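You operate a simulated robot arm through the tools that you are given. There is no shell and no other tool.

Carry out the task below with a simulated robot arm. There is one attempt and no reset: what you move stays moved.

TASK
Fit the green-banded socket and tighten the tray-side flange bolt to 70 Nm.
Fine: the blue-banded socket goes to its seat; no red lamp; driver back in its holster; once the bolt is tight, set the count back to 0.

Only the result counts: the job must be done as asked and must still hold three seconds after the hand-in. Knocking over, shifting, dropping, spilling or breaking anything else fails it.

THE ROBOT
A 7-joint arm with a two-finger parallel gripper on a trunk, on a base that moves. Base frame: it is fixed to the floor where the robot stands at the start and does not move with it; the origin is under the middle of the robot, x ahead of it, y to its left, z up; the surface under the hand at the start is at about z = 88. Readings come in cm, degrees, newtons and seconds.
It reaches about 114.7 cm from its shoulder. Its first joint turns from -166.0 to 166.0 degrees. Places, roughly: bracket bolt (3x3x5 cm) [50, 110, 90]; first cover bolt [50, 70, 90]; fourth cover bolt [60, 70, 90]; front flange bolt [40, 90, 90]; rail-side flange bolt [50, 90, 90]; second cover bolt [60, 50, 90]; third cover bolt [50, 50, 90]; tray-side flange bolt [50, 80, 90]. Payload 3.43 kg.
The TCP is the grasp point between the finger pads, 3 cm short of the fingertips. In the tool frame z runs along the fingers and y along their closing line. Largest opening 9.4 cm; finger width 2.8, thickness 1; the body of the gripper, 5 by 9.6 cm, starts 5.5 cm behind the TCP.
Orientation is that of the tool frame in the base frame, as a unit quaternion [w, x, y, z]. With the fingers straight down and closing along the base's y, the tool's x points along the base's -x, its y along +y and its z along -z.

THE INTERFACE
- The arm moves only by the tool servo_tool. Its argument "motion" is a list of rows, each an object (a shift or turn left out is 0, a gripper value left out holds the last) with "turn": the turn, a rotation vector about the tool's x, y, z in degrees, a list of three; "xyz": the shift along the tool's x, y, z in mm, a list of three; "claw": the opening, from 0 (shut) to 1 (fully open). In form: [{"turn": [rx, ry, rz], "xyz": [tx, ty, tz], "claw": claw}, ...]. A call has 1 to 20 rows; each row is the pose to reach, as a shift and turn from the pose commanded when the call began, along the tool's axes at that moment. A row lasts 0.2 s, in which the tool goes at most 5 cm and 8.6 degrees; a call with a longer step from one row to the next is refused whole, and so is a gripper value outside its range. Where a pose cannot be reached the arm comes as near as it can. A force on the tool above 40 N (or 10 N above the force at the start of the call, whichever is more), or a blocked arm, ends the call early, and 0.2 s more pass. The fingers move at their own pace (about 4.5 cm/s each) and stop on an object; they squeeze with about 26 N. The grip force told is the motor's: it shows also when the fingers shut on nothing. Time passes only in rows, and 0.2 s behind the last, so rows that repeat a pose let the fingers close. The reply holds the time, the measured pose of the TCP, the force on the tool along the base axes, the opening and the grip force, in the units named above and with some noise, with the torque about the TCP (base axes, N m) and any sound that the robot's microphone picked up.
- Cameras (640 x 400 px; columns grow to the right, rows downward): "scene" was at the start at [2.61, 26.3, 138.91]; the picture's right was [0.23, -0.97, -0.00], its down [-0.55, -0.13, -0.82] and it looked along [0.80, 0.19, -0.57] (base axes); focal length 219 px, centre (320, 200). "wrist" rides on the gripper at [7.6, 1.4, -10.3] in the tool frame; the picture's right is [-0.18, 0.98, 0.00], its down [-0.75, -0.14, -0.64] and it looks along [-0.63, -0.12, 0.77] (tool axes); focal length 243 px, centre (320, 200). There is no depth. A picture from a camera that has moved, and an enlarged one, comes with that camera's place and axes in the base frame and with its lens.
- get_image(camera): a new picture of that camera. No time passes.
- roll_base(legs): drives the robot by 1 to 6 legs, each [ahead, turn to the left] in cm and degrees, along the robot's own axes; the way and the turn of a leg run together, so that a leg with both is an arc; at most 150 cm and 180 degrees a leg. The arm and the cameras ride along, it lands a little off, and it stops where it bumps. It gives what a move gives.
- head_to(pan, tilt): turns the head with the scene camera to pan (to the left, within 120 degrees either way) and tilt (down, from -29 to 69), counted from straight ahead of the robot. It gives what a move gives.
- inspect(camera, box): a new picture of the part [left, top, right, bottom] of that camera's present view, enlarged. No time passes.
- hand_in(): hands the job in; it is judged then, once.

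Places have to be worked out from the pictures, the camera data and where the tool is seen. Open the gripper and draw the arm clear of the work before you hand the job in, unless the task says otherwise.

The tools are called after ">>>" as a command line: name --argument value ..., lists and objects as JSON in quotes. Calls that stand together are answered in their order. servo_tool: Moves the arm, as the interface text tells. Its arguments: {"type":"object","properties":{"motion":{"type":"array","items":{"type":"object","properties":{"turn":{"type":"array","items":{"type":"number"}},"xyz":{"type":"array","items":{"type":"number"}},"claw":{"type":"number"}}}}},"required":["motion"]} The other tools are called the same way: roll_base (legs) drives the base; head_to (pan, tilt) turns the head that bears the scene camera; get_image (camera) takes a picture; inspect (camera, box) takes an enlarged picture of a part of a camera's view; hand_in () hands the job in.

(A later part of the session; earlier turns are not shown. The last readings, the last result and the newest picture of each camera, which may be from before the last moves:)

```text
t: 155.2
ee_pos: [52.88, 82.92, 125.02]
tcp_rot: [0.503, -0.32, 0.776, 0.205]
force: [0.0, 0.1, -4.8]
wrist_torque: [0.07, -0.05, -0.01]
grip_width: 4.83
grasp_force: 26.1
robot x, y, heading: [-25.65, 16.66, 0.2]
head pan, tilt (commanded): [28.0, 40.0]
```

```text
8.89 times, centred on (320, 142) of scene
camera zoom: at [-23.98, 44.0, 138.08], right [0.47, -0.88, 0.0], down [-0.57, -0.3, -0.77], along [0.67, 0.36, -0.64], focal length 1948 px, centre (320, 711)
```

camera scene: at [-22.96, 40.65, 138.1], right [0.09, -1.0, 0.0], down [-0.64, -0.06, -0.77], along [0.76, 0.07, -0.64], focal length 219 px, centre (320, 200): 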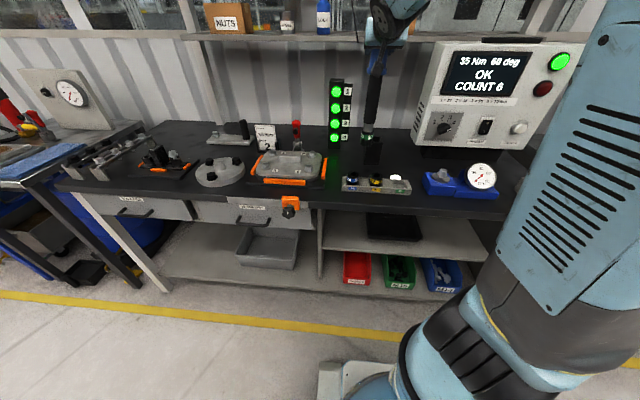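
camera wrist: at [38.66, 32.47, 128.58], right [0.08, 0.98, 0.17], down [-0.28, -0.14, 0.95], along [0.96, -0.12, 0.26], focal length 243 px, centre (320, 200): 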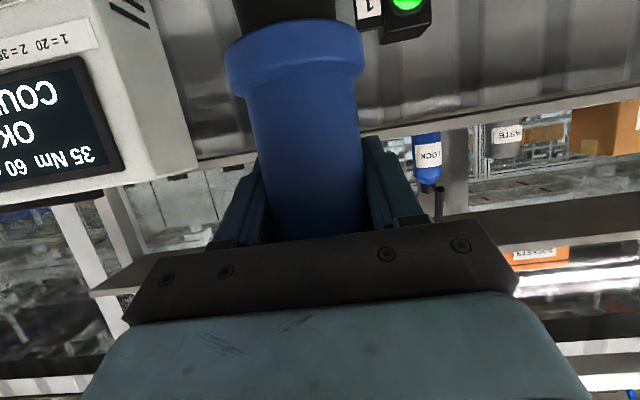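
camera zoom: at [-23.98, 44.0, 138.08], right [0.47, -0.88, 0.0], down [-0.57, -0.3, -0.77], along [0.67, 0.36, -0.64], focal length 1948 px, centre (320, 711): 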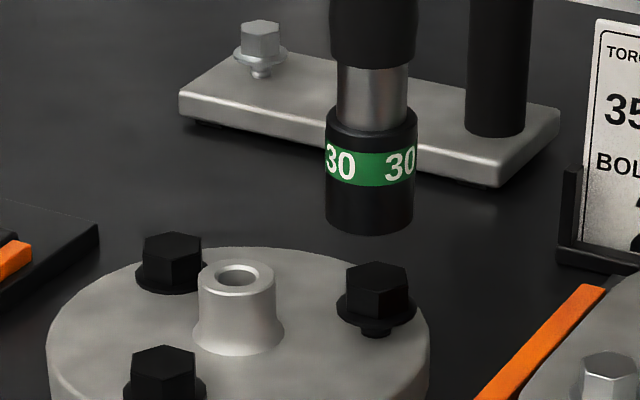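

The socket needs ~4 mm to the right. I correct and lower 3.2 cm to just above the head.

>>> servo_tool --motion '[{"xyz": [6, -3.5, 2]}, {"xyz": [15, -3.5, 6]}, {"xyz": [24, -3.5, 10]}, {"xyz": [29.6, -3.5, 12.2]}, {"xyz": [29.6, -3.5, 12.2]}, {"xyz": [29.6, -3.5, 12.2]}]'

>>> inspect --camera "scene" --box '[302, 132, 346, 162]'

```text
t: 156.6
ee_pos: [53.09, 82.49, 121.87]
tcp_rot: [0.503, -0.32, 0.776, 0.205]
force: [0.0, 1.0, -5.0]
wrist_torque: [0.03, -0.04, 0.02]
grip_width: 4.81
grasp_force: 26.1
robot x, y, heading: [-25.41, 16.41, 0.0]
head pan, tilt (commanded): [28.0, 40.0]
```

```text
13.33 times, centred on (324, 147) of scene
camera zoom: at [-23.98, 44.0, 138.08], right [0.47, -0.88, 0.0], down [-0.57, -0.3, -0.77], along [0.67, 0.36, -0.64], focal length 2922 px, centre (267, 907)
```

zoom: 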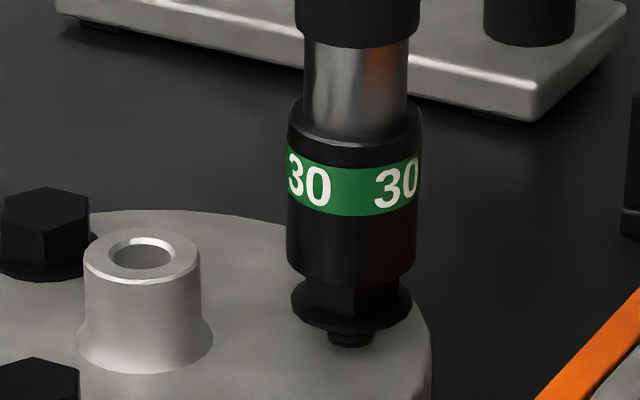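

Laterally dead on. I lower gently to contact.

>>> servo_tool --motion '[{"xyz": [1.8, 0, 0.8]}, {"xyz": [3.6, 0, 1.6]}, {"xyz": [5.5, 0, 2.5]}, {"xyz": [5.5, 0, 2.5]}]'

>>> inspect --camera "scene" --box '[302, 132, 346, 162]'

```text
t: 157.6
ee_pos: [53.08, 82.56, 121.47]
tcp_rot: [0.504, -0.32, 0.775, 0.206]
force: [-1.3, 0.6, 16.0]
wrist_torque: [-0.18, 0.06, -0.01]
grip_width: 4.79
grasp_force: 26.2
robot x, y, heading: [-25.34, 16.46, 0.2]
head pan, tilt (commanded): [28.0, 40.0]
```

```text
13.33 times, centred on (324, 147) of scene
camera zoom: at [-24.09, 43.94, 138.09], right [0.47, -0.88, 0.0], down [-0.57, -0.3, -0.77], along [0.68, 0.36, -0.64], focal length 2922 px, centre (267, 907)
```

zoom: 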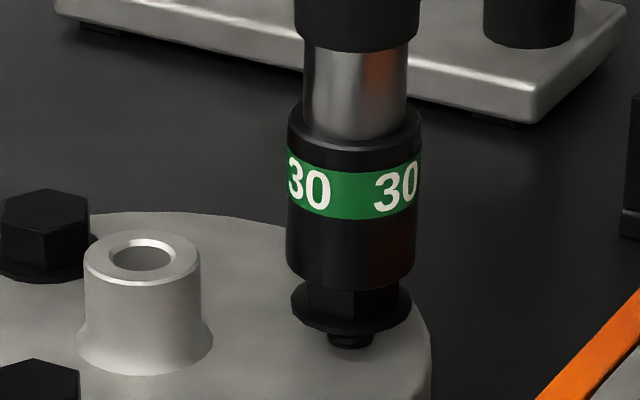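

Contact with good alignment (≈21 N) but not engaged yet. I press a little harder, to about 30 N, and hold to see whether the driver starts.

>>> servo_tool --motion '[{"xyz": [0.5, 0, 0.2]}, {"xyz": [0.9, 0, 0.4]}, {"xyz": [0.9, 0, 0.4]}, {"xyz": [0.9, 0, 0.4]}]'

>>> inspect --camera "scene" --box '[302, 132, 346, 162]'

```text
t: 158.6
ee_pos: [53.11, 82.48, 121.19]
tcp_rot: [0.504, -0.321, 0.775, 0.206]
force: [-1.8, 0.4, 17.7]
wrist_torque: [-0.14, 0.24, 0.0]
grip_width: 4.82
grasp_force: 25.7
robot x, y, heading: [-25.6, 16.25, 0.1]
head pan, tilt (commanded): [28.0, 40.0]
```

```text
13.33 times, centred on (324, 147) of scene
camera zoom: at [-24.09, 43.94, 138.09], right [0.47, -0.88, 0.0], down [-0.57, -0.3, -0.77], along [0.68, 0.36, -0.64], focal length 2922 px, centre (267, 907)
```

zoom: 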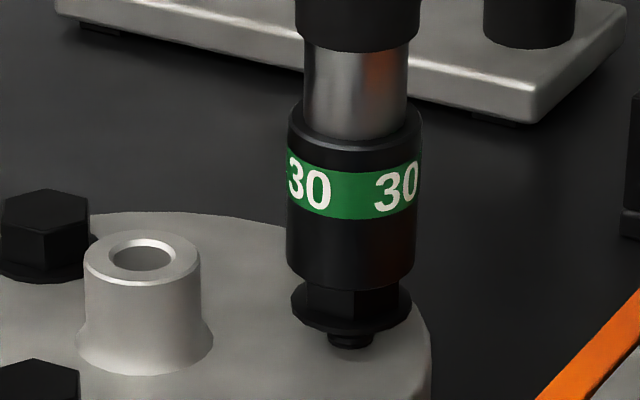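

The grip slips at about 22 N, so pressing harder won't work. The hexes are probably not aligned; I rotate the driver slowly about its axis under light pressure and watch for the force to drop.

>>> servo_tool --motion '[{"xyz": [-0.5, 0, -0.2], "turn": [2.7, 0, 1.2]}, {"xyz": [-0.5, 0, -0.2], "turn": [5.5, 0, 2.5]}, {"xyz": [-0.5, 0, -0.2], "turn": [8.2, 0, 3.7]}, {"xyz": [-0.5, 0, -0.2], "turn": [11, 0, 4.9]}, {"xyz": [-0.5, 0, -0.2], "turn": [13.7, 0, 6.2]}, {"xyz": [-0.5, 0, -0.2], "turn": [13.7, 0, 6.2]}]'

>>> inspect --camera "scene" --box '[302, 132, 346, 162]'

```text
t: 160.0
ee_pos: [53.12, 82.68, 121.04]
tcp_rot: [0.526, -0.215, 0.812, 0.137]
force: [0.3, -0.7, -5.9]
wrist_torque: [-0.32, 0.04, 0.06]
grip_width: 4.81
grasp_force: 26.0
robot x, y, heading: [-25.56, 16.67, 0.2]
head pan, tilt (commanded): [28.0, 40.0]
```

```text
13.33 times, centred on (324, 147) of scene
camera zoom: at [-23.98, 44.0, 138.08], right [0.47, -0.88, 0.0], down [-0.57, -0.3, -0.77], along [0.67, 0.36, -0.64], focal length 2922 px, centre (267, 907)
```

zoom: 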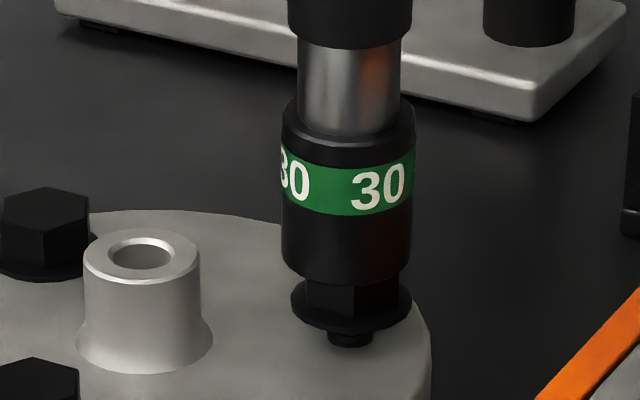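

The force vanished and the socket is ~2 mm above the head and slightly left. I re-centre by 2 mm to the right and lower again at this new angle.

>>> servo_tool --motion '[{"xyz": [0.5, -1.5, 0.5]}, {"xyz": [2, -1.5, 1.2]}, {"xyz": [3.5, -1.5, 2]}, {"xyz": [3.5, -1.5, 2]}]'

>>> inspect --camera "scene" --box '[302, 132, 346, 162]'

```text
t: 161.0
ee_pos: [53.33, 82.47, 120.67]
tcp_rot: [0.526, -0.216, 0.811, 0.138]
force: [0.3, -0.4, -5.7]
wrist_torque: [0.05, -0.05, -0.04]
grip_width: 4.85
grasp_force: 26.0
robot x, y, heading: [-25.66, 16.67, 0.1]
head pan, tilt (commanded): [28.0, 40.0]
```

```text
13.33 times, centred on (324, 147) of scene
camera zoom: at [-23.98, 44.0, 138.08], right [0.47, -0.88, 0.0], down [-0.57, -0.3, -0.77], along [0.67, 0.36, -0.64], focal length 2922 px, centre (267, 907)
```

zoom: 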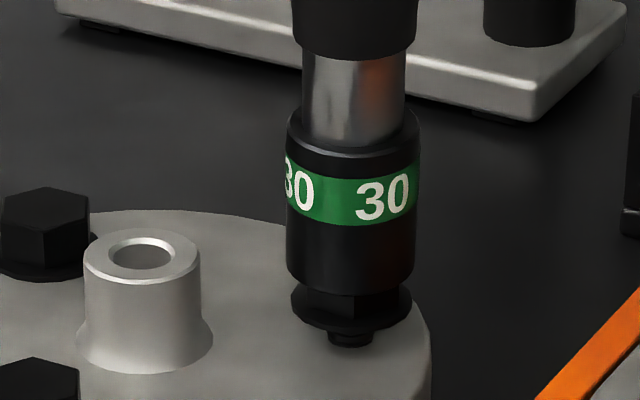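

No contact force although the socket is now lower than before — it seems to be going over the hex. I keep lowering.

>>> servo_tool --motion '[{"xyz": [1.4, 0, 0.6]}, {"xyz": [2.7, 0, 1.2]}, {"xyz": [4.1, 0, 1.8]}, {"xyz": [4.1, 0, 1.8]}]'

>>> inspect --camera "scene" --box '[302, 132, 346, 162]'

```text
t: 162.0
ee_pos: [53.21, 82.58, 120.24]
tcp_rot: [0.526, -0.217, 0.811, 0.139]
force: [0.1, 0.4, -5.2]
wrist_torque: [0.04, -0.03, -0.01]
grip_width: 4.83
grasp_force: 26.2
robot x, y, heading: [-25.21, 16.36, 0.3]
head pan, tilt (commanded): [28.0, 40.0]
```

```text
13.33 times, centred on (324, 147) of scene
camera zoom: at [-23.98, 44.0, 138.08], right [0.47, -0.88, 0.0], down [-0.57, -0.3, -0.77], along [0.67, 0.36, -0.64], focal length 2922 px, centre (267, 907)
```

zoom: 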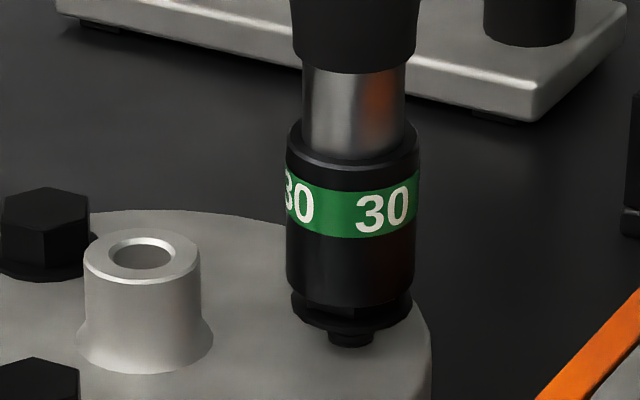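

It is sliding over the bolt head. I lower further until it bottoms on the collar.

>>> servo_tool --motion '[{"xyz": [1.8, 0, 0.8]}, {"xyz": [3.6, 0, 1.6]}, {"xyz": [5.5, 0, 2.4]}, {"xyz": [5.5, 0, 2.4]}]'

>>> inspect --camera "scene" --box '[302, 132, 346, 162]'

```text
t: 163.0
ee_pos: [53.12, 82.51, 119.79]
tcp_rot: [0.526, -0.216, 0.811, 0.138]
force: [0.9, -2.3, -1.5]
wrist_torque: [-0.65, -0.2, 0.01]
grip_width: 4.81
grasp_force: 26.3
robot x, y, heading: [-25.09, 16.34, 0.1]
head pan, tilt (commanded): [28.0, 40.0]
```

```text
13.33 times, centred on (324, 147) of scene
camera zoom: at [-24.0, 43.98, 138.08], right [0.47, -0.88, 0.0], down [-0.57, -0.3, -0.77], along [0.67, 0.36, -0.64], focal length 2922 px, centre (267, 907)
```

zoom: 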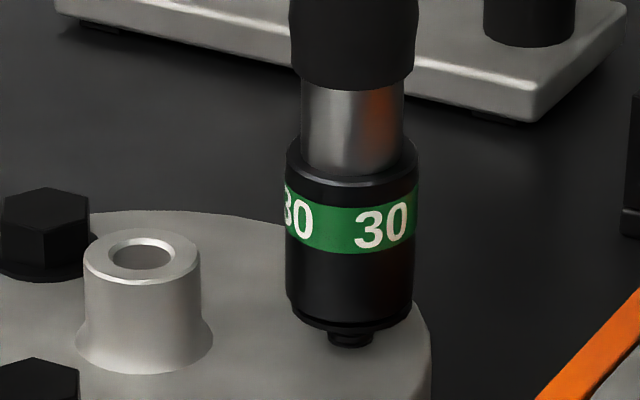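

The socket fully covers the hex and touches the collar lightly. I press down a bit to start the driver.

>>> servo_tool --motion '[{"xyz": [0.9, 0, 0.4]}, {"xyz": [1.4, 0, 0.6]}, {"xyz": [1.4, 0, 0.6]}, {"xyz": [1.4, 0, 0.6]}]'

>>> inspect --camera "scene" --box '[302, 132, 346, 162]'

>>> get_image --camera "scene"

```text
t: 164.0
ee_pos: [53.11, 82.56, 119.39]
tcp_rot: [0.525, -0.217, 0.811, 0.139]
force: [1.4, -1.3, -5.7]
wrist_torque: [-0.23, -0.34, 0.05]
grip_width: 4.81
grasp_force: 25.9
robot x, y, heading: [-25.74, 16.69, 0.2]
head pan, tilt (commanded): [28.0, 40.0]
```

```text
13.33 times, centred on (324, 147) of scene
camera zoom: at [-23.97, 44.0, 138.08], right [0.47, -0.88, 0.0], down [-0.57, -0.3, -0.77], along [0.67, 0.36, -0.64], focal length 2922 px, centre (267, 907)
```

zoom: 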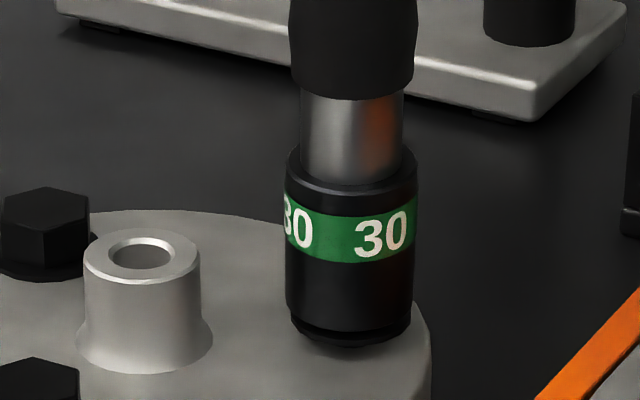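

```text
taken
camera scene: at [-23.97, 44.0, 138.08], right [0.47, -0.88, 0.0], down [-0.57, -0.3, -0.77], along [0.67, 0.36, -0.64], focal length 219 px, centre (320, 200)
```

scene: 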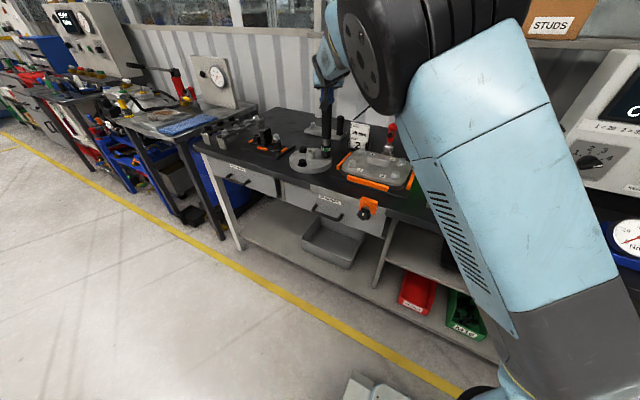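

The bolt has gone down with the socket (no thread visible any more) – it is being driven. I keep following it downward with light pressure.

>>> servo_tool --motion '[{"xyz": [0.9, 0, 0.4]}, {"xyz": [1.8, 0, 0.8]}, {"xyz": [2.3, 0, 1]}, {"xyz": [2.3, 0, 1]}]'

>>> inspect --camera "scene" --box '[302, 132, 346, 162]'

```text
t: 165.0
ee_pos: [53.06, 82.6, 119.26]
tcp_rot: [0.526, -0.215, 0.811, 0.137]
force: [-0.5, 0.1, -5.1]
wrist_torque: [0.04, -0.02, -0.03]
grip_width: 4.81
grasp_force: 25.6
robot x, y, heading: [-25.01, 16.5, 0.0]
head pan, tilt (commanded): [28.0, 40.0]
```

```text
13.33 times, centred on (324, 147) of scene
camera zoom: at [-23.98, 44.0, 138.08], right [0.47, -0.88, 0.0], down [-0.57, -0.3, -0.77], along [0.67, 0.36, -0.64], focal length 2922 px, centre (267, 907)
```

zoom: 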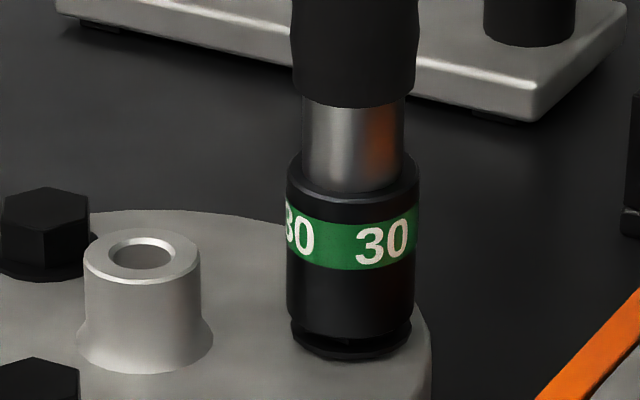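

The collar is now down on the flange surface. I keep pressing down to let the driver reach its torque.

>>> servo_tool --motion '[{"xyz": [1.4, 0, 0.6]}, {"xyz": [2.7, 0, 1.2]}, {"xyz": [4.1, 0, 1.8]}, {"xyz": [4.1, 0, 1.8]}]'

>>> inspect --camera "scene" --box '[302, 132, 346, 162]'

```text
t: 166.0
ee_pos: [53.15, 82.49, 118.66]
tcp_rot: [0.525, -0.217, 0.811, 0.139]
force: [0.6, 0.1, -5.0]
wrist_torque: [0.05, -0.03, -0.02]
grip_width: 4.79
grasp_force: 26.0
robot x, y, heading: [-25.58, 16.41, 0.3]
head pan, tilt (commanded): [28.0, 40.0]
```

```text
13.33 times, centred on (324, 147) of scene
camera zoom: at [-23.98, 44.0, 138.08], right [0.47, -0.88, 0.0], down [-0.57, -0.3, -0.77], along [0.67, 0.36, -0.64], focal length 2922 px, centre (267, 907)
```

zoom: 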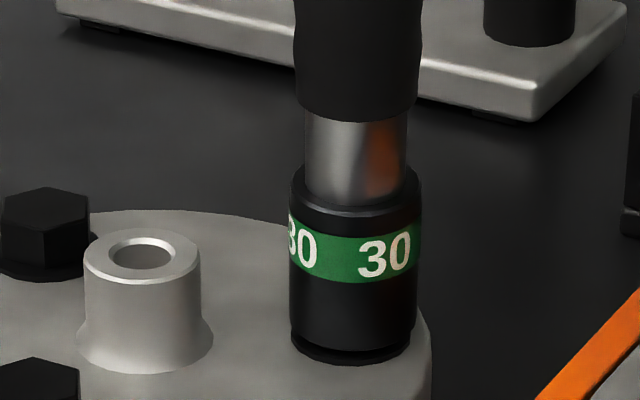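

Still free. I continue down in small steps until there is contact again.

>>> servo_tool --motion '[{"xyz": [0.9, 0, 0.4]}, {"xyz": [1.8, 0, 0.8]}, {"xyz": [2.7, 0, 1.2]}, {"xyz": [3.2, 0, 1.4]}, {"xyz": [3.2, 0, 1.4]}]'

>>> inspect --camera "scene" --box '[302, 132, 346, 162]'

```text
t: 167.2
ee_pos: [53.27, 82.38, 118.49]
tcp_rot: [0.526, -0.217, 0.811, 0.139]
force: [-1.0, -1.1, 4.0]
wrist_torque: [-0.39, 0.49, -0.03]
grip_width: 4.82
grasp_force: 25.6
robot x, y, heading: [-25.39, 16.12, 0.5]
head pan, tilt (commanded): [28.0, 40.0]
```

```text
13.33 times, centred on (324, 147) of scene
camera zoom: at [-24.04, 43.97, 138.08], right [0.47, -0.88, 0.0], down [-0.57, -0.3, -0.77], along [0.67, 0.36, -0.64], focal length 2922 px, centre (267, 907)
```

zoom: 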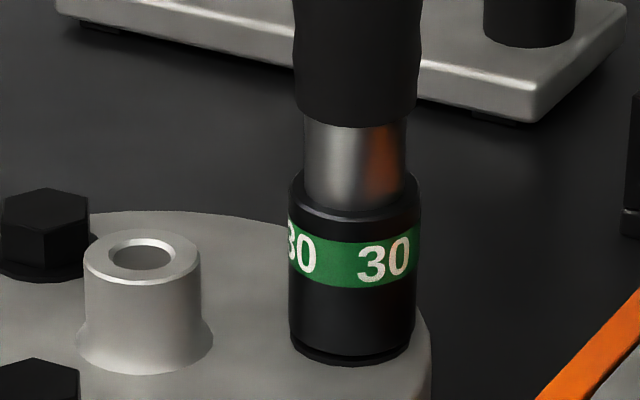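

Contact again (~9 N) with the bolt fully down. I press to ~18 N and hold a second, then look at the display.

>>> servo_tool --motion '[{"xyz": [0.5, 0, 0.2]}, {"xyz": [0.9, 0, 0.4]}, {"xyz": [0.9, 0, 0.4]}, {"xyz": [0.9, 0, 0.4]}, {"xyz": [0.9, 0, 0.4]}, {"xyz": [0.9, 0, 0.4]}]'

>>> head_to --pan -5 --tilt 35

>>> get_image --camera "scene"

```text
t: 168.6
ee_pos: [53.1, 82.47, 118.42]
tcp_rot: [0.526, -0.216, 0.811, 0.138]
force: [2.1, -1.8, 17.6]
wrist_torque: [-0.57, -0.11, 0.01]
grip_width: 4.81
grasp_force: 26.0
robot x, y, heading: [-25.8, 16.54, 0.1]
head pan, tilt (commanded): [28.0, 40.0]
```

```text
t: 169.5
ee_pos: [53.15, 82.39, 118.5]
tcp_rot: [0.526, -0.216, 0.811, 0.139]
force: [1.4, -1.5, 17.6]
wrist_torque: [-0.52, 0.0, 0.04]
grip_width: 4.82
grasp_force: 26.7
robot x, y, heading: [-25.43, 16.67, 0.4]
head pan, tilt (commanded): [-5.0, 35.0]
```

```text
taken
camera scene: at [-22.79, 39.19, 138.85], right [-0.08, -1.0, 0.0], down [-0.57, 0.05, -0.82], along [0.82, -0.07, -0.57], focal length 219 px, centre (320, 200)
```

scene: 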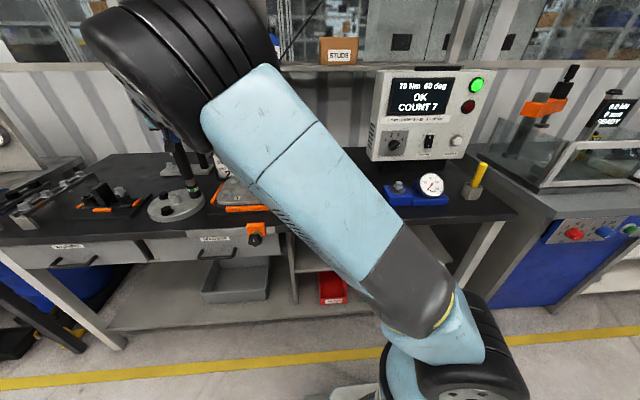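

The display changed: it seems to show COUNT 7. I zoom in to read it.

>>> inspect --camera "scene" --box '[365, 60, 495, 165]'

>>> inspect --camera "scene" --box '[130, 120, 250, 225]'

```text
3.81 times, centred on (430, 112) of scene
camera zoom: at [-22.79, 39.19, 138.85], right [-0.08, -1.0, 0.0], down [-0.57, 0.05, -0.82], along [0.82, -0.07, -0.57], focal length 835 px, centre (-99, 533)
```

zoom: 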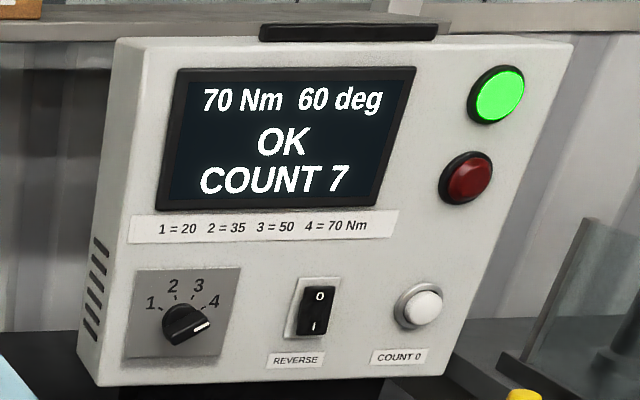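

```text
3.81 times, centred on (190, 172) of scene
camera zoom: at [-22.79, 39.19, 138.85], right [-0.08, -1.0, 0.0], down [-0.57, 0.05, -0.82], along [0.82, -0.07, -0.57], focal length 835 px, centre (815, 305)
```

zoom: 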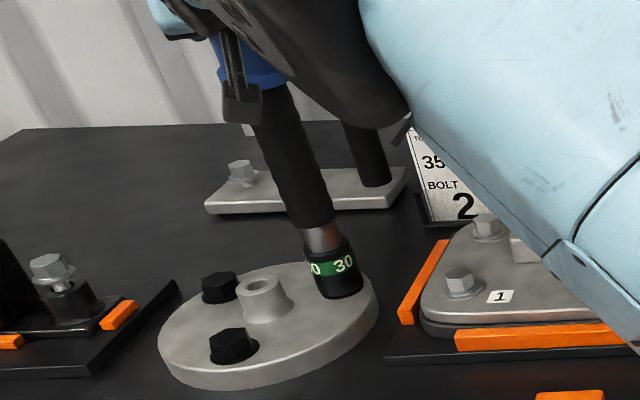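

The display reads "70 Nm 60 deg OK COUNT 7" with the green lamp lit: the bolt is tight. I lift the driver straight off the bolt.

>>> servo_tool --motion '[{"xyz": [-4, 0, -2]}, {"xyz": [-10, 0, -4.5]}, {"xyz": [-20, 0, -9]}, {"xyz": [-32, 0, -14.3]}, {"xyz": [-32, 0, -14.3]}]'

>>> head_to --pan 28 --tilt 40

>>> inspect --camera "scene" --box '[290, 100, 360, 170]'

>>> inspect --camera "wrist" --box '[220, 50, 420, 250]'

```text
t: 170.7
ee_pos: [53.19, 82.44, 121.93]
tcp_rot: [0.526, -0.216, 0.811, 0.139]
force: [0.8, 0.7, -5.7]
wrist_torque: [0.01, -0.05, 0.0]
grip_width: 4.82
grasp_force: 25.6
robot x, y, heading: [-25.44, 16.66, 0.1]
head pan, tilt (commanded): [-5.0, 35.0]
```

```text
t: 171.7
ee_pos: [53.11, 82.5, 121.79]
tcp_rot: [0.525, -0.217, 0.811, 0.139]
force: [0.5, 0.8, -4.9]
wrist_torque: [0.04, -0.06, 0.01]
grip_width: 4.79
grasp_force: 26.4
robot x, y, heading: [-25.44, 16.67, 0.1]
head pan, tilt (commanded): [28.0, 40.0]
```

```text
5.71 times, centred on (325, 135) of scene
camera zoom: at [-23.98, 43.99, 138.08], right [0.47, -0.88, 0.0], down [-0.57, -0.3, -0.77], along [0.67, 0.36, -0.64], focal length 1252 px, centre (291, 571)
```

zoom: 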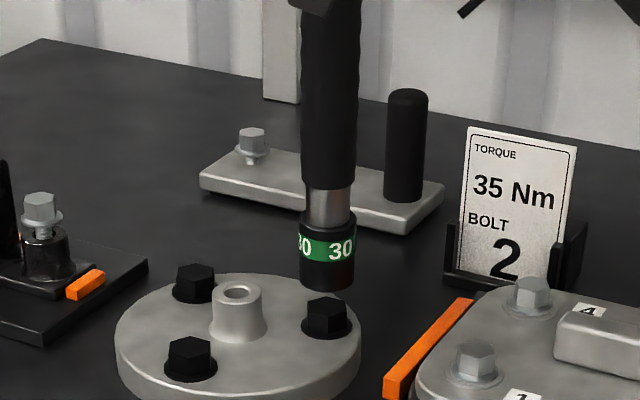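

```text
2.00 times, centred on (320, 150) of wrist
camera zoom: at [41.6, 77.53, 119.02], right [-0.42, 0.89, 0.17], down [-0.17, -0.26, 0.95], along [0.89, 0.37, 0.26], focal length 485 px, centre (320, 300)
```

zoom: 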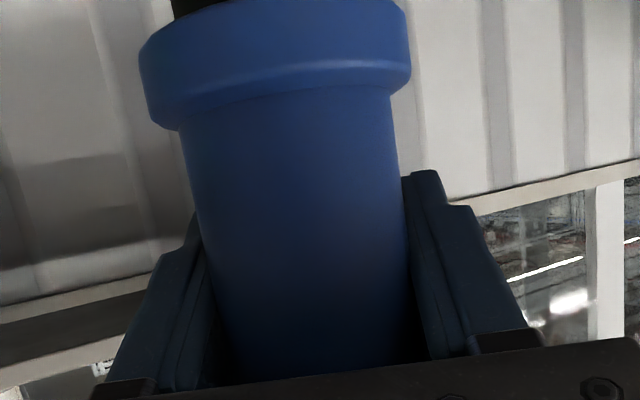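

The bolt is flush like its neighbours and the driver is free. I raise it to transit height and carry it back the way it came.

>>> servo_tool --motion '[{"xyz": [-15, 0, -7]}, {"xyz": [-42, 0, -19]}, {"xyz": [-70, 0, -31.5]}, {"xyz": [-93, 0, -42]}, {"xyz": [-93, 0, -42]}]'

>>> servo_tool --motion '[{"xyz": [3, -10, -6.5], "turn": [0.3, 0, 0.1]}, {"xyz": [8, -29, -19], "turn": [0.9, 0, 0.4]}, {"xyz": [15, -52, -34], "turn": [1.7, 0, 0.8]}, {"xyz": [22, -77, -50], "turn": [2.5, 0, 1.1]}, {"xyz": [30, -102, -66], "turn": [3.3, 0, 1.5]}, {"xyz": [37, -127, -82], "turn": [4.1, 0, 1.8]}, {"xyz": [44, -152, -98.5], "turn": [4.9, 0, 2.2]}, {"xyz": [52, -177, -115], "turn": [5.7, 0, 2.6]}, {"xyz": [59, -202, -131], "turn": [6.5, 0, 2.9]}, {"xyz": [66, -227, -147], "turn": [7.3, 0, 3.3]}, {"xyz": [74, -252, -163], "turn": [8.1, 0, 3.6]}, {"xyz": [80, -273, -177], "turn": [8.8, 0, 3.9]}, {"xyz": [82.5, -282.6, -183], "turn": [9.1, 0, 4.1]}, {"xyz": [82.5, -282.6, -183], "turn": [9.1, 0, 4.1]}]'

>>> get_image --camera "scene"

```text
t: 172.9
ee_pos: [53.01, 82.5, 132.2]
tcp_rot: [0.527, -0.216, 0.811, 0.138]
force: [-0.1, -1.1, -5.0]
wrist_torque: [0.03, -0.04, -0.03]
grip_width: 4.82
grasp_force: 26.2
robot x, y, heading: [-25.36, 16.71, 0.2]
head pan, tilt (commanded): [28.0, 40.0]
```

```text
t: 175.9
ee_pos: [49.51, 47.98, 132.1]
tcp_rot: [0.536, -0.145, 0.827, 0.093]
force: [0.9, 0.6, -5.5]
wrist_torque: [0.03, -0.04, 0.01]
grip_width: 4.83
grasp_force: 26.0
robot x, y, heading: [-25.41, 16.39, 0.4]
head pan, tilt (commanded): [28.0, 40.0]
```

```text
taken
camera scene: at [-23.99, 43.99, 138.08], right [0.47, -0.88, 0.0], down [-0.57, -0.3, -0.77], along [0.67, 0.36, -0.64], focal length 219 px, centre (320, 200)
```

scene: 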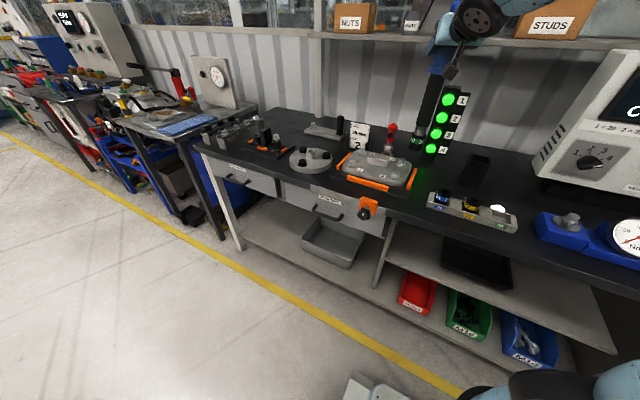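

All steady. I bring the hand back to straight ahead in front of the holster.

>>> servo_tool --motion '[{"xyz": [1, -8, -2], "turn": [0.9, 0, 0.4]}, {"xyz": [3, -28, -6], "turn": [3.1, 0, 1.4]}, {"xyz": [6, -54, -12], "turn": [5.9, 0, 2.7]}, {"xyz": [9, -82, -18.5], "turn": [8.9, 0, 4]}, {"xyz": [11.5, -110, -25], "turn": [11.9, 0, 5.4]}, {"xyz": [14, -136, -31], "turn": [14.7, 0, 6.6]}, {"xyz": [16.5, -156, -35.5], "turn": [17, 0, 7.6]}, {"xyz": [17.4, -165.7, -37.6], "turn": [17.96, 0, 8.08]}, {"xyz": [17.4, -165.7, -37.6], "turn": [17.96, 0, 8.08]}]'

>>> head_to --pan 5 --tilt 40

```text
t: 177.9
ee_pos: [51.45, 30.98, 132.12]
tcp_rot: [0.545, -0.001, 0.838, 0.0]
force: [0.5, -0.5, -5.5]
wrist_torque: [-0.01, -0.05, -0.01]
grip_width: 4.82
grasp_force: 26.4
robot x, y, heading: [-25.38, 16.39, 0.0]
head pan, tilt (commanded): [28.0, 40.0]
```

```text
t: 178.8
ee_pos: [51.47, 31.08, 132.07]
tcp_rot: [0.544, -0.001, 0.839, 0.0]
force: [-0.1, 0.0, -5.4]
wrist_torque: [-0.04, -0.09, 0.0]
grip_width: 4.82
grasp_force: 26.0
robot x, y, heading: [-25.47, 16.35, 0.4]
head pan, tilt (commanded): [5.0, 40.0]
```

Now forward to above the holster, slowly.

>>> servo_tool --motion '[{"xyz": [-4, -3.5, 9.5]}, {"xyz": [-13, -11, 30]}, {"xyz": [-25, -20.5, 56]}, {"xyz": [-37, -30.5, 83]}, {"xyz": [-48, -40, 108]}, {"xyz": [-57, -47, 128]}, {"xyz": [-60.4, -50, 135.6]}, {"xyz": [-60.4, -50, 135.6]}, {"xyz": [-60.4, -50, 135.6]}, {"xyz": [-60.4, -50, 135.6]}]'

>>> inspect --camera "scene" --box '[330, 30, 430, 190]'

>>> inspect --camera "scene" --box '[350, 110, 410, 170]'

```text
t: 181.0
ee_pos: [66.45, 26.12, 131.98]
tcp_rot: [0.544, 0.0, 0.839, -0.002]
force: [-0.9, -0.1, -4.7]
wrist_torque: [0.01, -0.03, -0.01]
grip_width: 4.83
grasp_force: 26.2
robot x, y, heading: [-25.8, 16.28, 0.1]
head pan, tilt (commanded): [5.0, 40.0]
```

```text
2.50 times, centred on (380, 110) of scene
camera zoom: at [-22.99, 40.73, 138.08], right [0.09, -1.0, 0.0], down [-0.64, -0.06, -0.77], along [0.76, 0.07, -0.64], focal length 548 px, centre (170, 425)
```

zoom: 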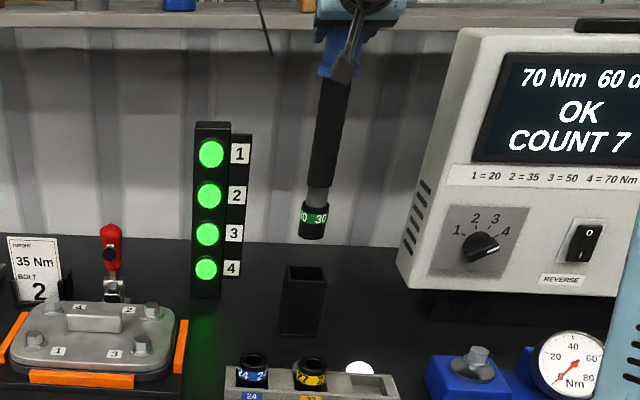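

```text
6.67 times, centred on (380, 140) of scene
camera zoom: at [-22.99, 40.73, 138.08], right [0.09, -1.0, 0.0], down [-0.64, -0.06, -0.77], along [0.76, 0.07, -0.64], focal length 1461 px, centre (-80, 600)
```

zoom: 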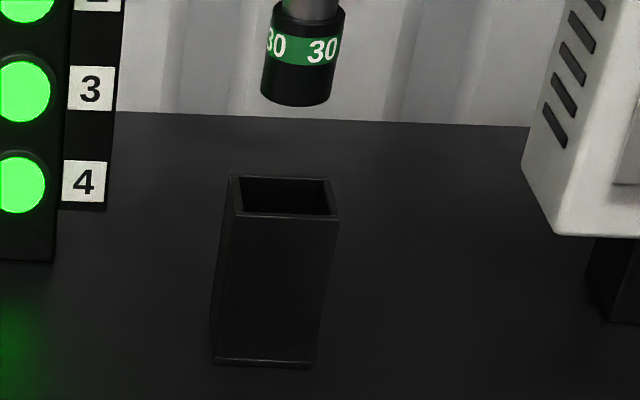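

By comparison with the earlier successful insertion the tip is ~4 mm too far back, sideways it matches. I shift 4 mm toward me and lower to the rim level.

>>> servo_tool --motion '[{"xyz": [1.6, 0, -3.7]}, {"xyz": [12, 0, 1]}, {"xyz": [25, 0, 7]}, {"xyz": [38, 0, 12.5]}, {"xyz": [44.5, 0, 15.5]}, {"xyz": [44.5, 0, 15.5]}, {"xyz": [44.5, 0, 15.5]}]'

>>> inspect --camera "scene" --box '[355, 120, 405, 160]'

```text
t: 182.6
ee_pos: [65.73, 26.09, 127.24]
tcp_rot: [0.543, -0.001, 0.84, -0.001]
force: [-0.3, 1.1, -5.2]
wrist_torque: [0.02, -0.04, 0.01]
grip_width: 4.79
grasp_force: 26.0
robot x, y, heading: [-25.42, 16.21, 0.3]
head pan, tilt (commanded): [5.0, 40.0]
```

```text
10.00 times, centred on (380, 140) of scene
camera zoom: at [-23.0, 40.73, 138.08], right [0.09, -1.0, 0.0], down [-0.64, -0.06, -0.77], along [0.76, 0.07, -0.64], focal length 2191 px, centre (-280, 800)
```

zoom: 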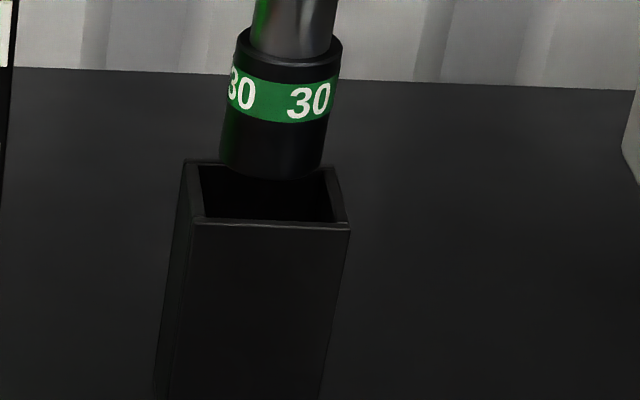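

This matches the earlier pre-entry picture before its final 4 mm correction. I apply the same correction (4 mm toward me, 1.5 mm left) and lower 1 cm.

>>> servo_tool --motion '[{"xyz": [1.6, 1.5, -3.7]}, {"xyz": [1.6, 1.5, -3.7]}, {"xyz": [6, 1.5, -1.7]}, {"xyz": [10.7, 1.5, 0.4]}, {"xyz": [10.7, 1.5, 0.4]}, {"xyz": [10.7, 1.5, 0.4]}]'

>>> inspect --camera "scene" --box '[355, 120, 405, 160]'

```text
t: 184.0
ee_pos: [65.62, 26.05, 126.26]
tcp_rot: [0.544, -0.002, 0.839, 0.001]
force: [0.0, 0.5, -5.4]
wrist_torque: [0.03, -0.03, -0.03]
grip_width: 4.81
grasp_force: 25.9
robot x, y, heading: [-25.4, 16.27, 0.3]
head pan, tilt (commanded): [5.0, 40.0]
```

```text
10.00 times, centred on (380, 140) of scene
camera zoom: at [-23.0, 40.73, 138.08], right [0.09, -1.0, 0.0], down [-0.64, -0.06, -0.77], along [0.76, 0.07, -0.64], focal length 2191 px, centre (-280, 800)
```

zoom: 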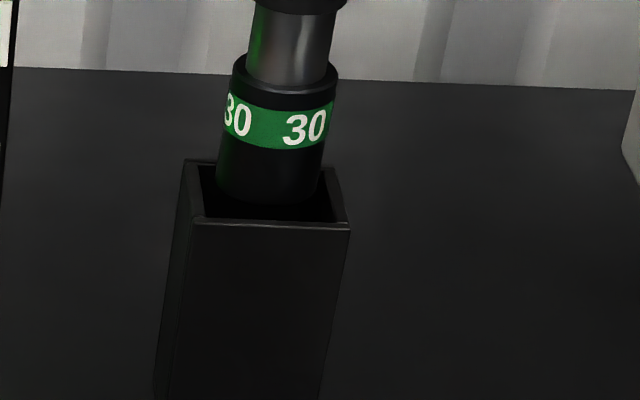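

Looks the same as in the successful entry. I nudge 1 mm left and lower another centimetre.

>>> servo_tool --motion '[{"xyz": [3, 1, 1.4]}, {"xyz": [6, 1, 2.7]}, {"xyz": [9.1, 1, 4.1]}, {"xyz": [9.1, 1, 4.1]}]'

>>> inspect --camera "scene" --box '[355, 120, 405, 160]'

```text
t: 185.0
ee_pos: [65.46, 26.22, 125.42]
tcp_rot: [0.544, -0.001, 0.839, -0.001]
force: [-0.4, 0.0, -5.7]
wrist_torque: [0.01, -0.04, 0.0]
grip_width: 4.83
grasp_force: 26.3
robot x, y, heading: [-25.62, 16.29, -0.1]
head pan, tilt (commanded): [5.0, 40.0]
```

```text
10.00 times, centred on (380, 140) of scene
camera zoom: at [-23.0, 40.73, 138.08], right [0.09, -1.0, 0.0], down [-0.64, -0.06, -0.77], along [0.76, 0.07, -0.64], focal length 2191 px, centre (-280, 800)
```

zoom: 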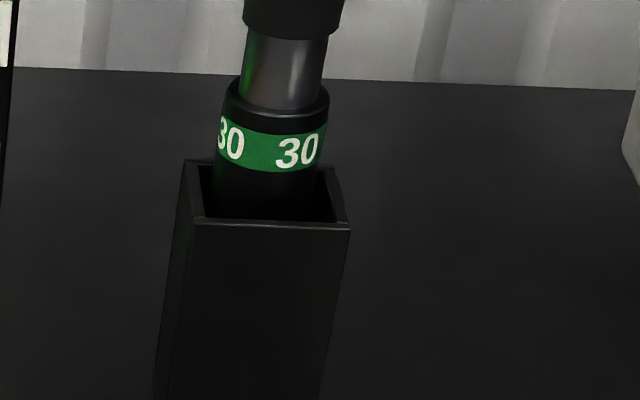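

The socket is entering without contact. I lower it further in stages.

>>> servo_tool --motion '[{"xyz": [7, 0, 3.1]}, {"xyz": [14, 0, 6.3]}, {"xyz": [22, 0, 9.8]}, {"xyz": [27, 0, 12.1]}, {"xyz": [27, 0, 12.1]}]'

>>> inspect --camera "scene" --box '[350, 100, 410, 160]'

```text
t: 186.2
ee_pos: [65.34, 26.15, 122.3]
tcp_rot: [0.544, 0.0, 0.839, -0.002]
force: [-0.7, 0.4, -4.8]
wrist_torque: [0.0, -0.05, -0.04]
grip_width: 4.84
grasp_force: 26.7
robot x, y, heading: [-25.43, 16.24, 0.2]
head pan, tilt (commanded): [5.0, 40.0]
```

```text
6.67 times, centred on (380, 130) of scene
camera zoom: at [-22.99, 40.73, 138.08], right [0.09, -1.0, 0.0], down [-0.64, -0.06, -0.77], along [0.76, 0.07, -0.64], focal length 1461 px, centre (-80, 667)
```

zoom: 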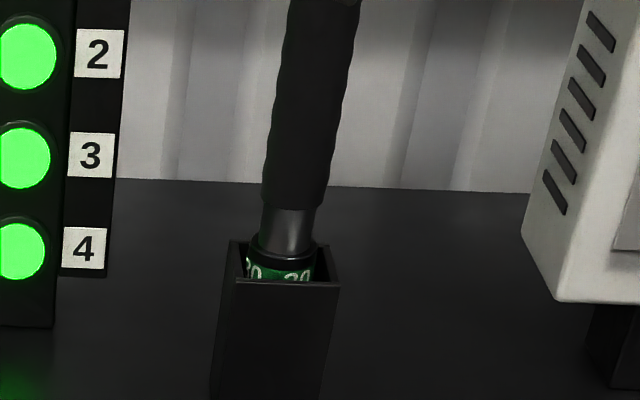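

Sliding in well. I lower the remaining distance and slow down before the floor.

>>> servo_tool --motion '[{"xyz": [9, 0, 4.1]}, {"xyz": [22, 0, 9.8]}, {"xyz": [35, 0, 15.6]}, {"xyz": [45, 0, 20]}, {"xyz": [48, 0, 21.5]}, {"xyz": [48, 0, 21.5]}]'

>>> servo_tool --motion '[{"xyz": [1.8, 0, 0.8]}, {"xyz": [3.6, 0, 1.6]}, {"xyz": [5.5, 0, 2.4]}, {"xyz": [7.3, 0, 3.3]}, {"xyz": [7.3, 0, 3.3]}]'

>>> inspect --camera "scene" --box '[340, 60, 420, 170]'

```text
t: 187.6
ee_pos: [65.51, 26.16, 117.11]
tcp_rot: [0.544, 0.0, 0.839, -0.002]
force: [0.4, -0.4, -6.3]
wrist_torque: [0.02, -0.05, 0.0]
grip_width: 4.82
grasp_force: 26.4
robot x, y, heading: [-25.2, 16.11, 0.1]
head pan, tilt (commanded): [5.0, 40.0]
```

```text
t: 188.8
ee_pos: [65.51, 26.28, 116.37]
tcp_rot: [0.544, 0.0, 0.839, -0.001]
force: [-0.5, 0.0, -4.5]
wrist_torque: [-0.01, -0.04, 0.0]
grip_width: 4.81
grasp_force: 25.7
robot x, y, heading: [-25.24, 16.51, 0.2]
head pan, tilt (commanded): [5.0, 40.0]
```

```text
3.64 times, centred on (380, 115) of scene
camera zoom: at [-22.99, 40.73, 138.08], right [0.09, -1.0, 0.0], down [-0.64, -0.06, -0.77], along [0.76, 0.07, -0.64], focal length 797 px, centre (102, 509)
```

zoom: 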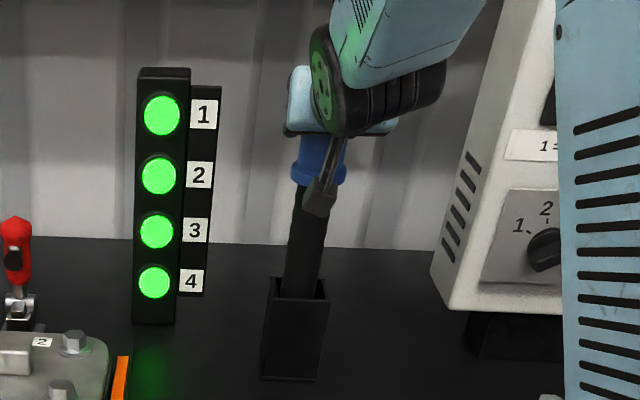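

Not quite on the floor yet. A few more millimetres.

>>> servo_tool --motion '[{"xyz": [1.4, 0, 0.6]}, {"xyz": [2.8, 0, 1.2]}, {"xyz": [4.1, 0, 1.8]}, {"xyz": [5.5, 0, 2.4]}, {"xyz": [5.5, 0, 2.4]}]'

```text
t: 190.0
ee_pos: [65.55, 26.15, 115.82]
tcp_rot: [0.545, -0.001, 0.838, 0.0]
force: [0.6, 0.5, 16.9]
wrist_torque: [0.07, 0.13, -0.01]
grip_width: 4.81
grasp_force: 26.0
robot x, y, heading: [-25.51, 16.34, 0.4]
head pan, tilt (commanded): [5.0, 40.0]
```

On the floor (≈22 N). I relieve the pressure, open the fingers and back straight out.

>>> servo_tool --motion '[{"xyz": [-1.8, 0, -0.8]}, {"xyz": [-1.8, 0, -0.8], "claw": 0.6}, {"xyz": [-1.8, 0, -0.8], "claw": 0.8}, {"xyz": [-1.8, 0, -0.8], "claw": 1.0}, {"xyz": [-1.8, 0, -0.8], "claw": 1.0}]'

>>> inspect --camera "wrist" --box '[180, 0, 460, 260]'

>>> inspect --camera "scene" --box '[340, 60, 420, 170]'

```text
t: 191.2
ee_pos: [65.66, 26.24, 115.92]
tcp_rot: [0.544, -0.001, 0.839, -0.001]
force: [0.8, 0.4, 0.3]
wrist_torque: [-0.01, -0.04, -0.01]
grip_width: 9.37
grasp_force: 0.2
robot x, y, heading: [-25.26, 16.42, 0.2]
head pan, tilt (commanded): [5.0, 40.0]
```

```text
1.54 times, centred on (320, 130) of wrist
camera zoom: at [53.02, 27.62, 113.01], right [0.07, 0.98, 0.17], down [-0.28, -0.14, 0.95], along [0.96, -0.12, 0.26], focal length 373 px, centre (320, 308)
```

zoom: 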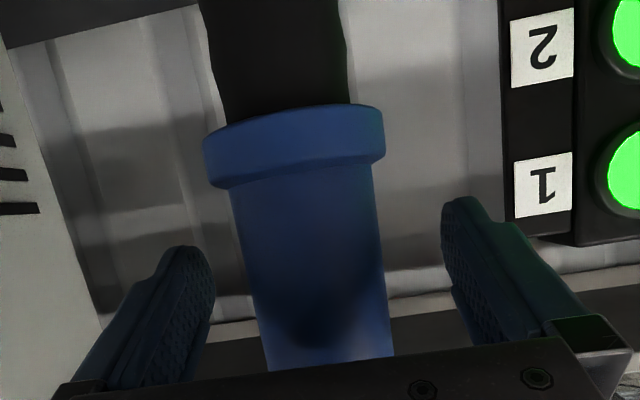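

```text
3.64 times, centred on (380, 115) of scene
camera zoom: at [-23.02, 40.73, 138.08], right [0.09, -1.0, 0.0], down [-0.64, -0.06, -0.77], along [0.76, 0.07, -0.64], focal length 797 px, centre (102, 509)
```

zoom: 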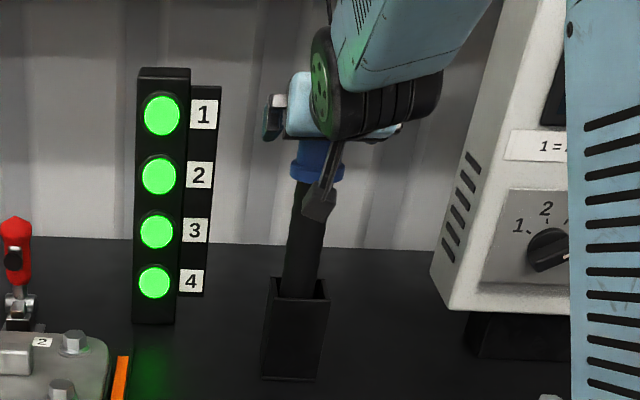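

The driver stands in its holster. I back the open hand straight out toward the robot.

>>> servo_tool --motion '[{"xyz": [6, 0, -13.5]}, {"xyz": [16, 0, -36]}, {"xyz": [29, 0, -64]}, {"xyz": [42, 0, -94]}, {"xyz": [57, 0, -128]}, {"xyz": [57, 0, -128]}]'

>>> get_image --camera "scene"

>>> inspect --camera "scene" --box '[340, 60, 420, 170]'

>>> get_image --camera "wrist"

```text
t: 192.6
ee_pos: [51.29, 26.24, 115.79]
tcp_rot: [0.543, -0.001, 0.839, 0.0]
force: [0.5, -0.2, -0.5]
wrist_torque: [-0.01, -0.01, 0.0]
grip_width: 9.42
grasp_force: 0.0
robot x, y, heading: [-25.44, 16.62, 0.1]
head pan, tilt (commanded): [5.0, 40.0]
```

```text
taken
camera scene: at [-23.03, 40.74, 138.08], right [0.09, -1.0, 0.0], down [-0.64, -0.06, -0.77], along [0.76, 0.07, -0.64], focal length 219 px, centre (320, 200)
```

scene: 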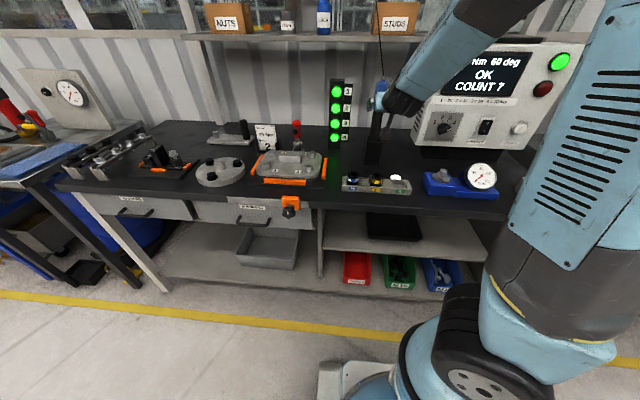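

```text
3.64 times, centred on (380, 115) of scene
camera zoom: at [-23.03, 40.74, 138.08], right [0.09, -1.0, 0.0], down [-0.64, -0.06, -0.77], along [0.76, 0.07, -0.64], focal length 797 px, centre (102, 509)
```

zoom: 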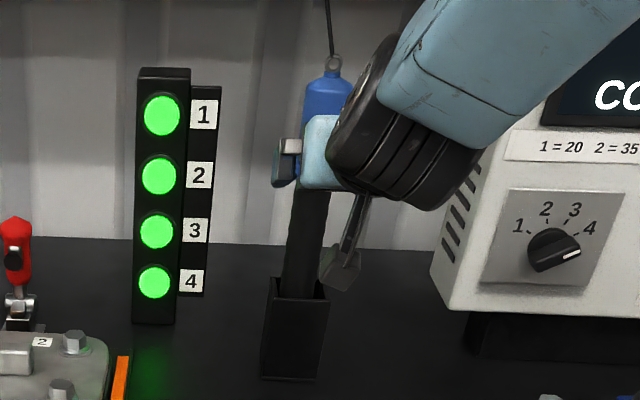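

```text
taken
camera wrist: at [38.71, 27.68, 112.95], right [0.07, 0.98, 0.17], down [-0.28, -0.14, 0.95], along [0.96, -0.12, 0.26], focal length 243 px, centre (320, 200)
```

wrist: 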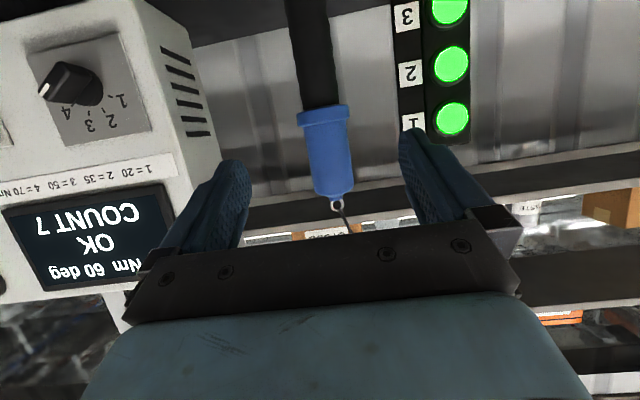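

The driver is back with its cable on. Next is the COUNT 0 button. I raise the hand, then survey the right side of the bench for obstacles near the button.

>>> servo_tool --motion '[{"xyz": [-20, 0, -20]}, {"xyz": [-45, 0, -45]}, {"xyz": [-75, 0, -70]}, {"xyz": [-105, 0, -90]}, {"xyz": [-105, 0, -90]}]'

>>> head_to --pan -20 --tilt 35

>>> get_image --camera "scene"

```text
t: 193.8
ee_pos: [47.53, 26.18, 129.21]
tcp_rot: [0.544, -0.002, 0.839, 0.0]
force: [1.0, 0.2, 0.0]
wrist_torque: [0.01, -0.01, -0.03]
grip_width: 9.4
grasp_force: 0.1
robot x, y, heading: [-25.32, 16.34, 0.0]
head pan, tilt (commanded): [5.0, 40.0]
```

```text
t: 194.7
ee_pos: [47.43, 26.19, 129.04]
tcp_rot: [0.544, -0.001, 0.839, 0.0]
force: [0.5, 0.0, -0.1]
wrist_torque: [0.05, 0.0, -0.02]
grip_width: 9.41
grasp_force: 0.2
robot x, y, heading: [-25.54, 16.55, 0.3]
head pan, tilt (commanded): [-20.0, 35.0]
```

```text
taken
camera scene: at [-23.22, 36.98, 138.84], right [-0.34, -0.94, 0.0], down [-0.54, 0.19, -0.82], along [0.77, -0.28, -0.57], focal length 219 px, centre (320, 200)
```

scene: 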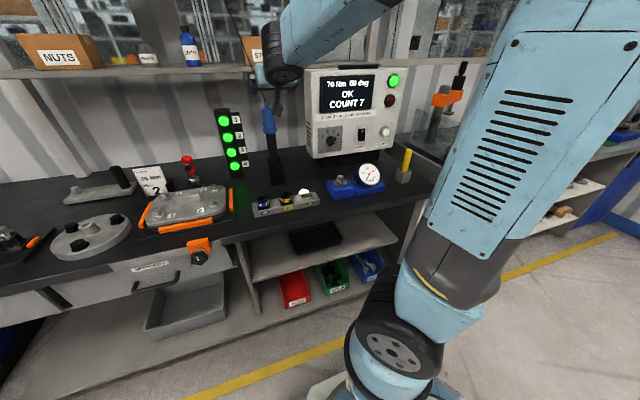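

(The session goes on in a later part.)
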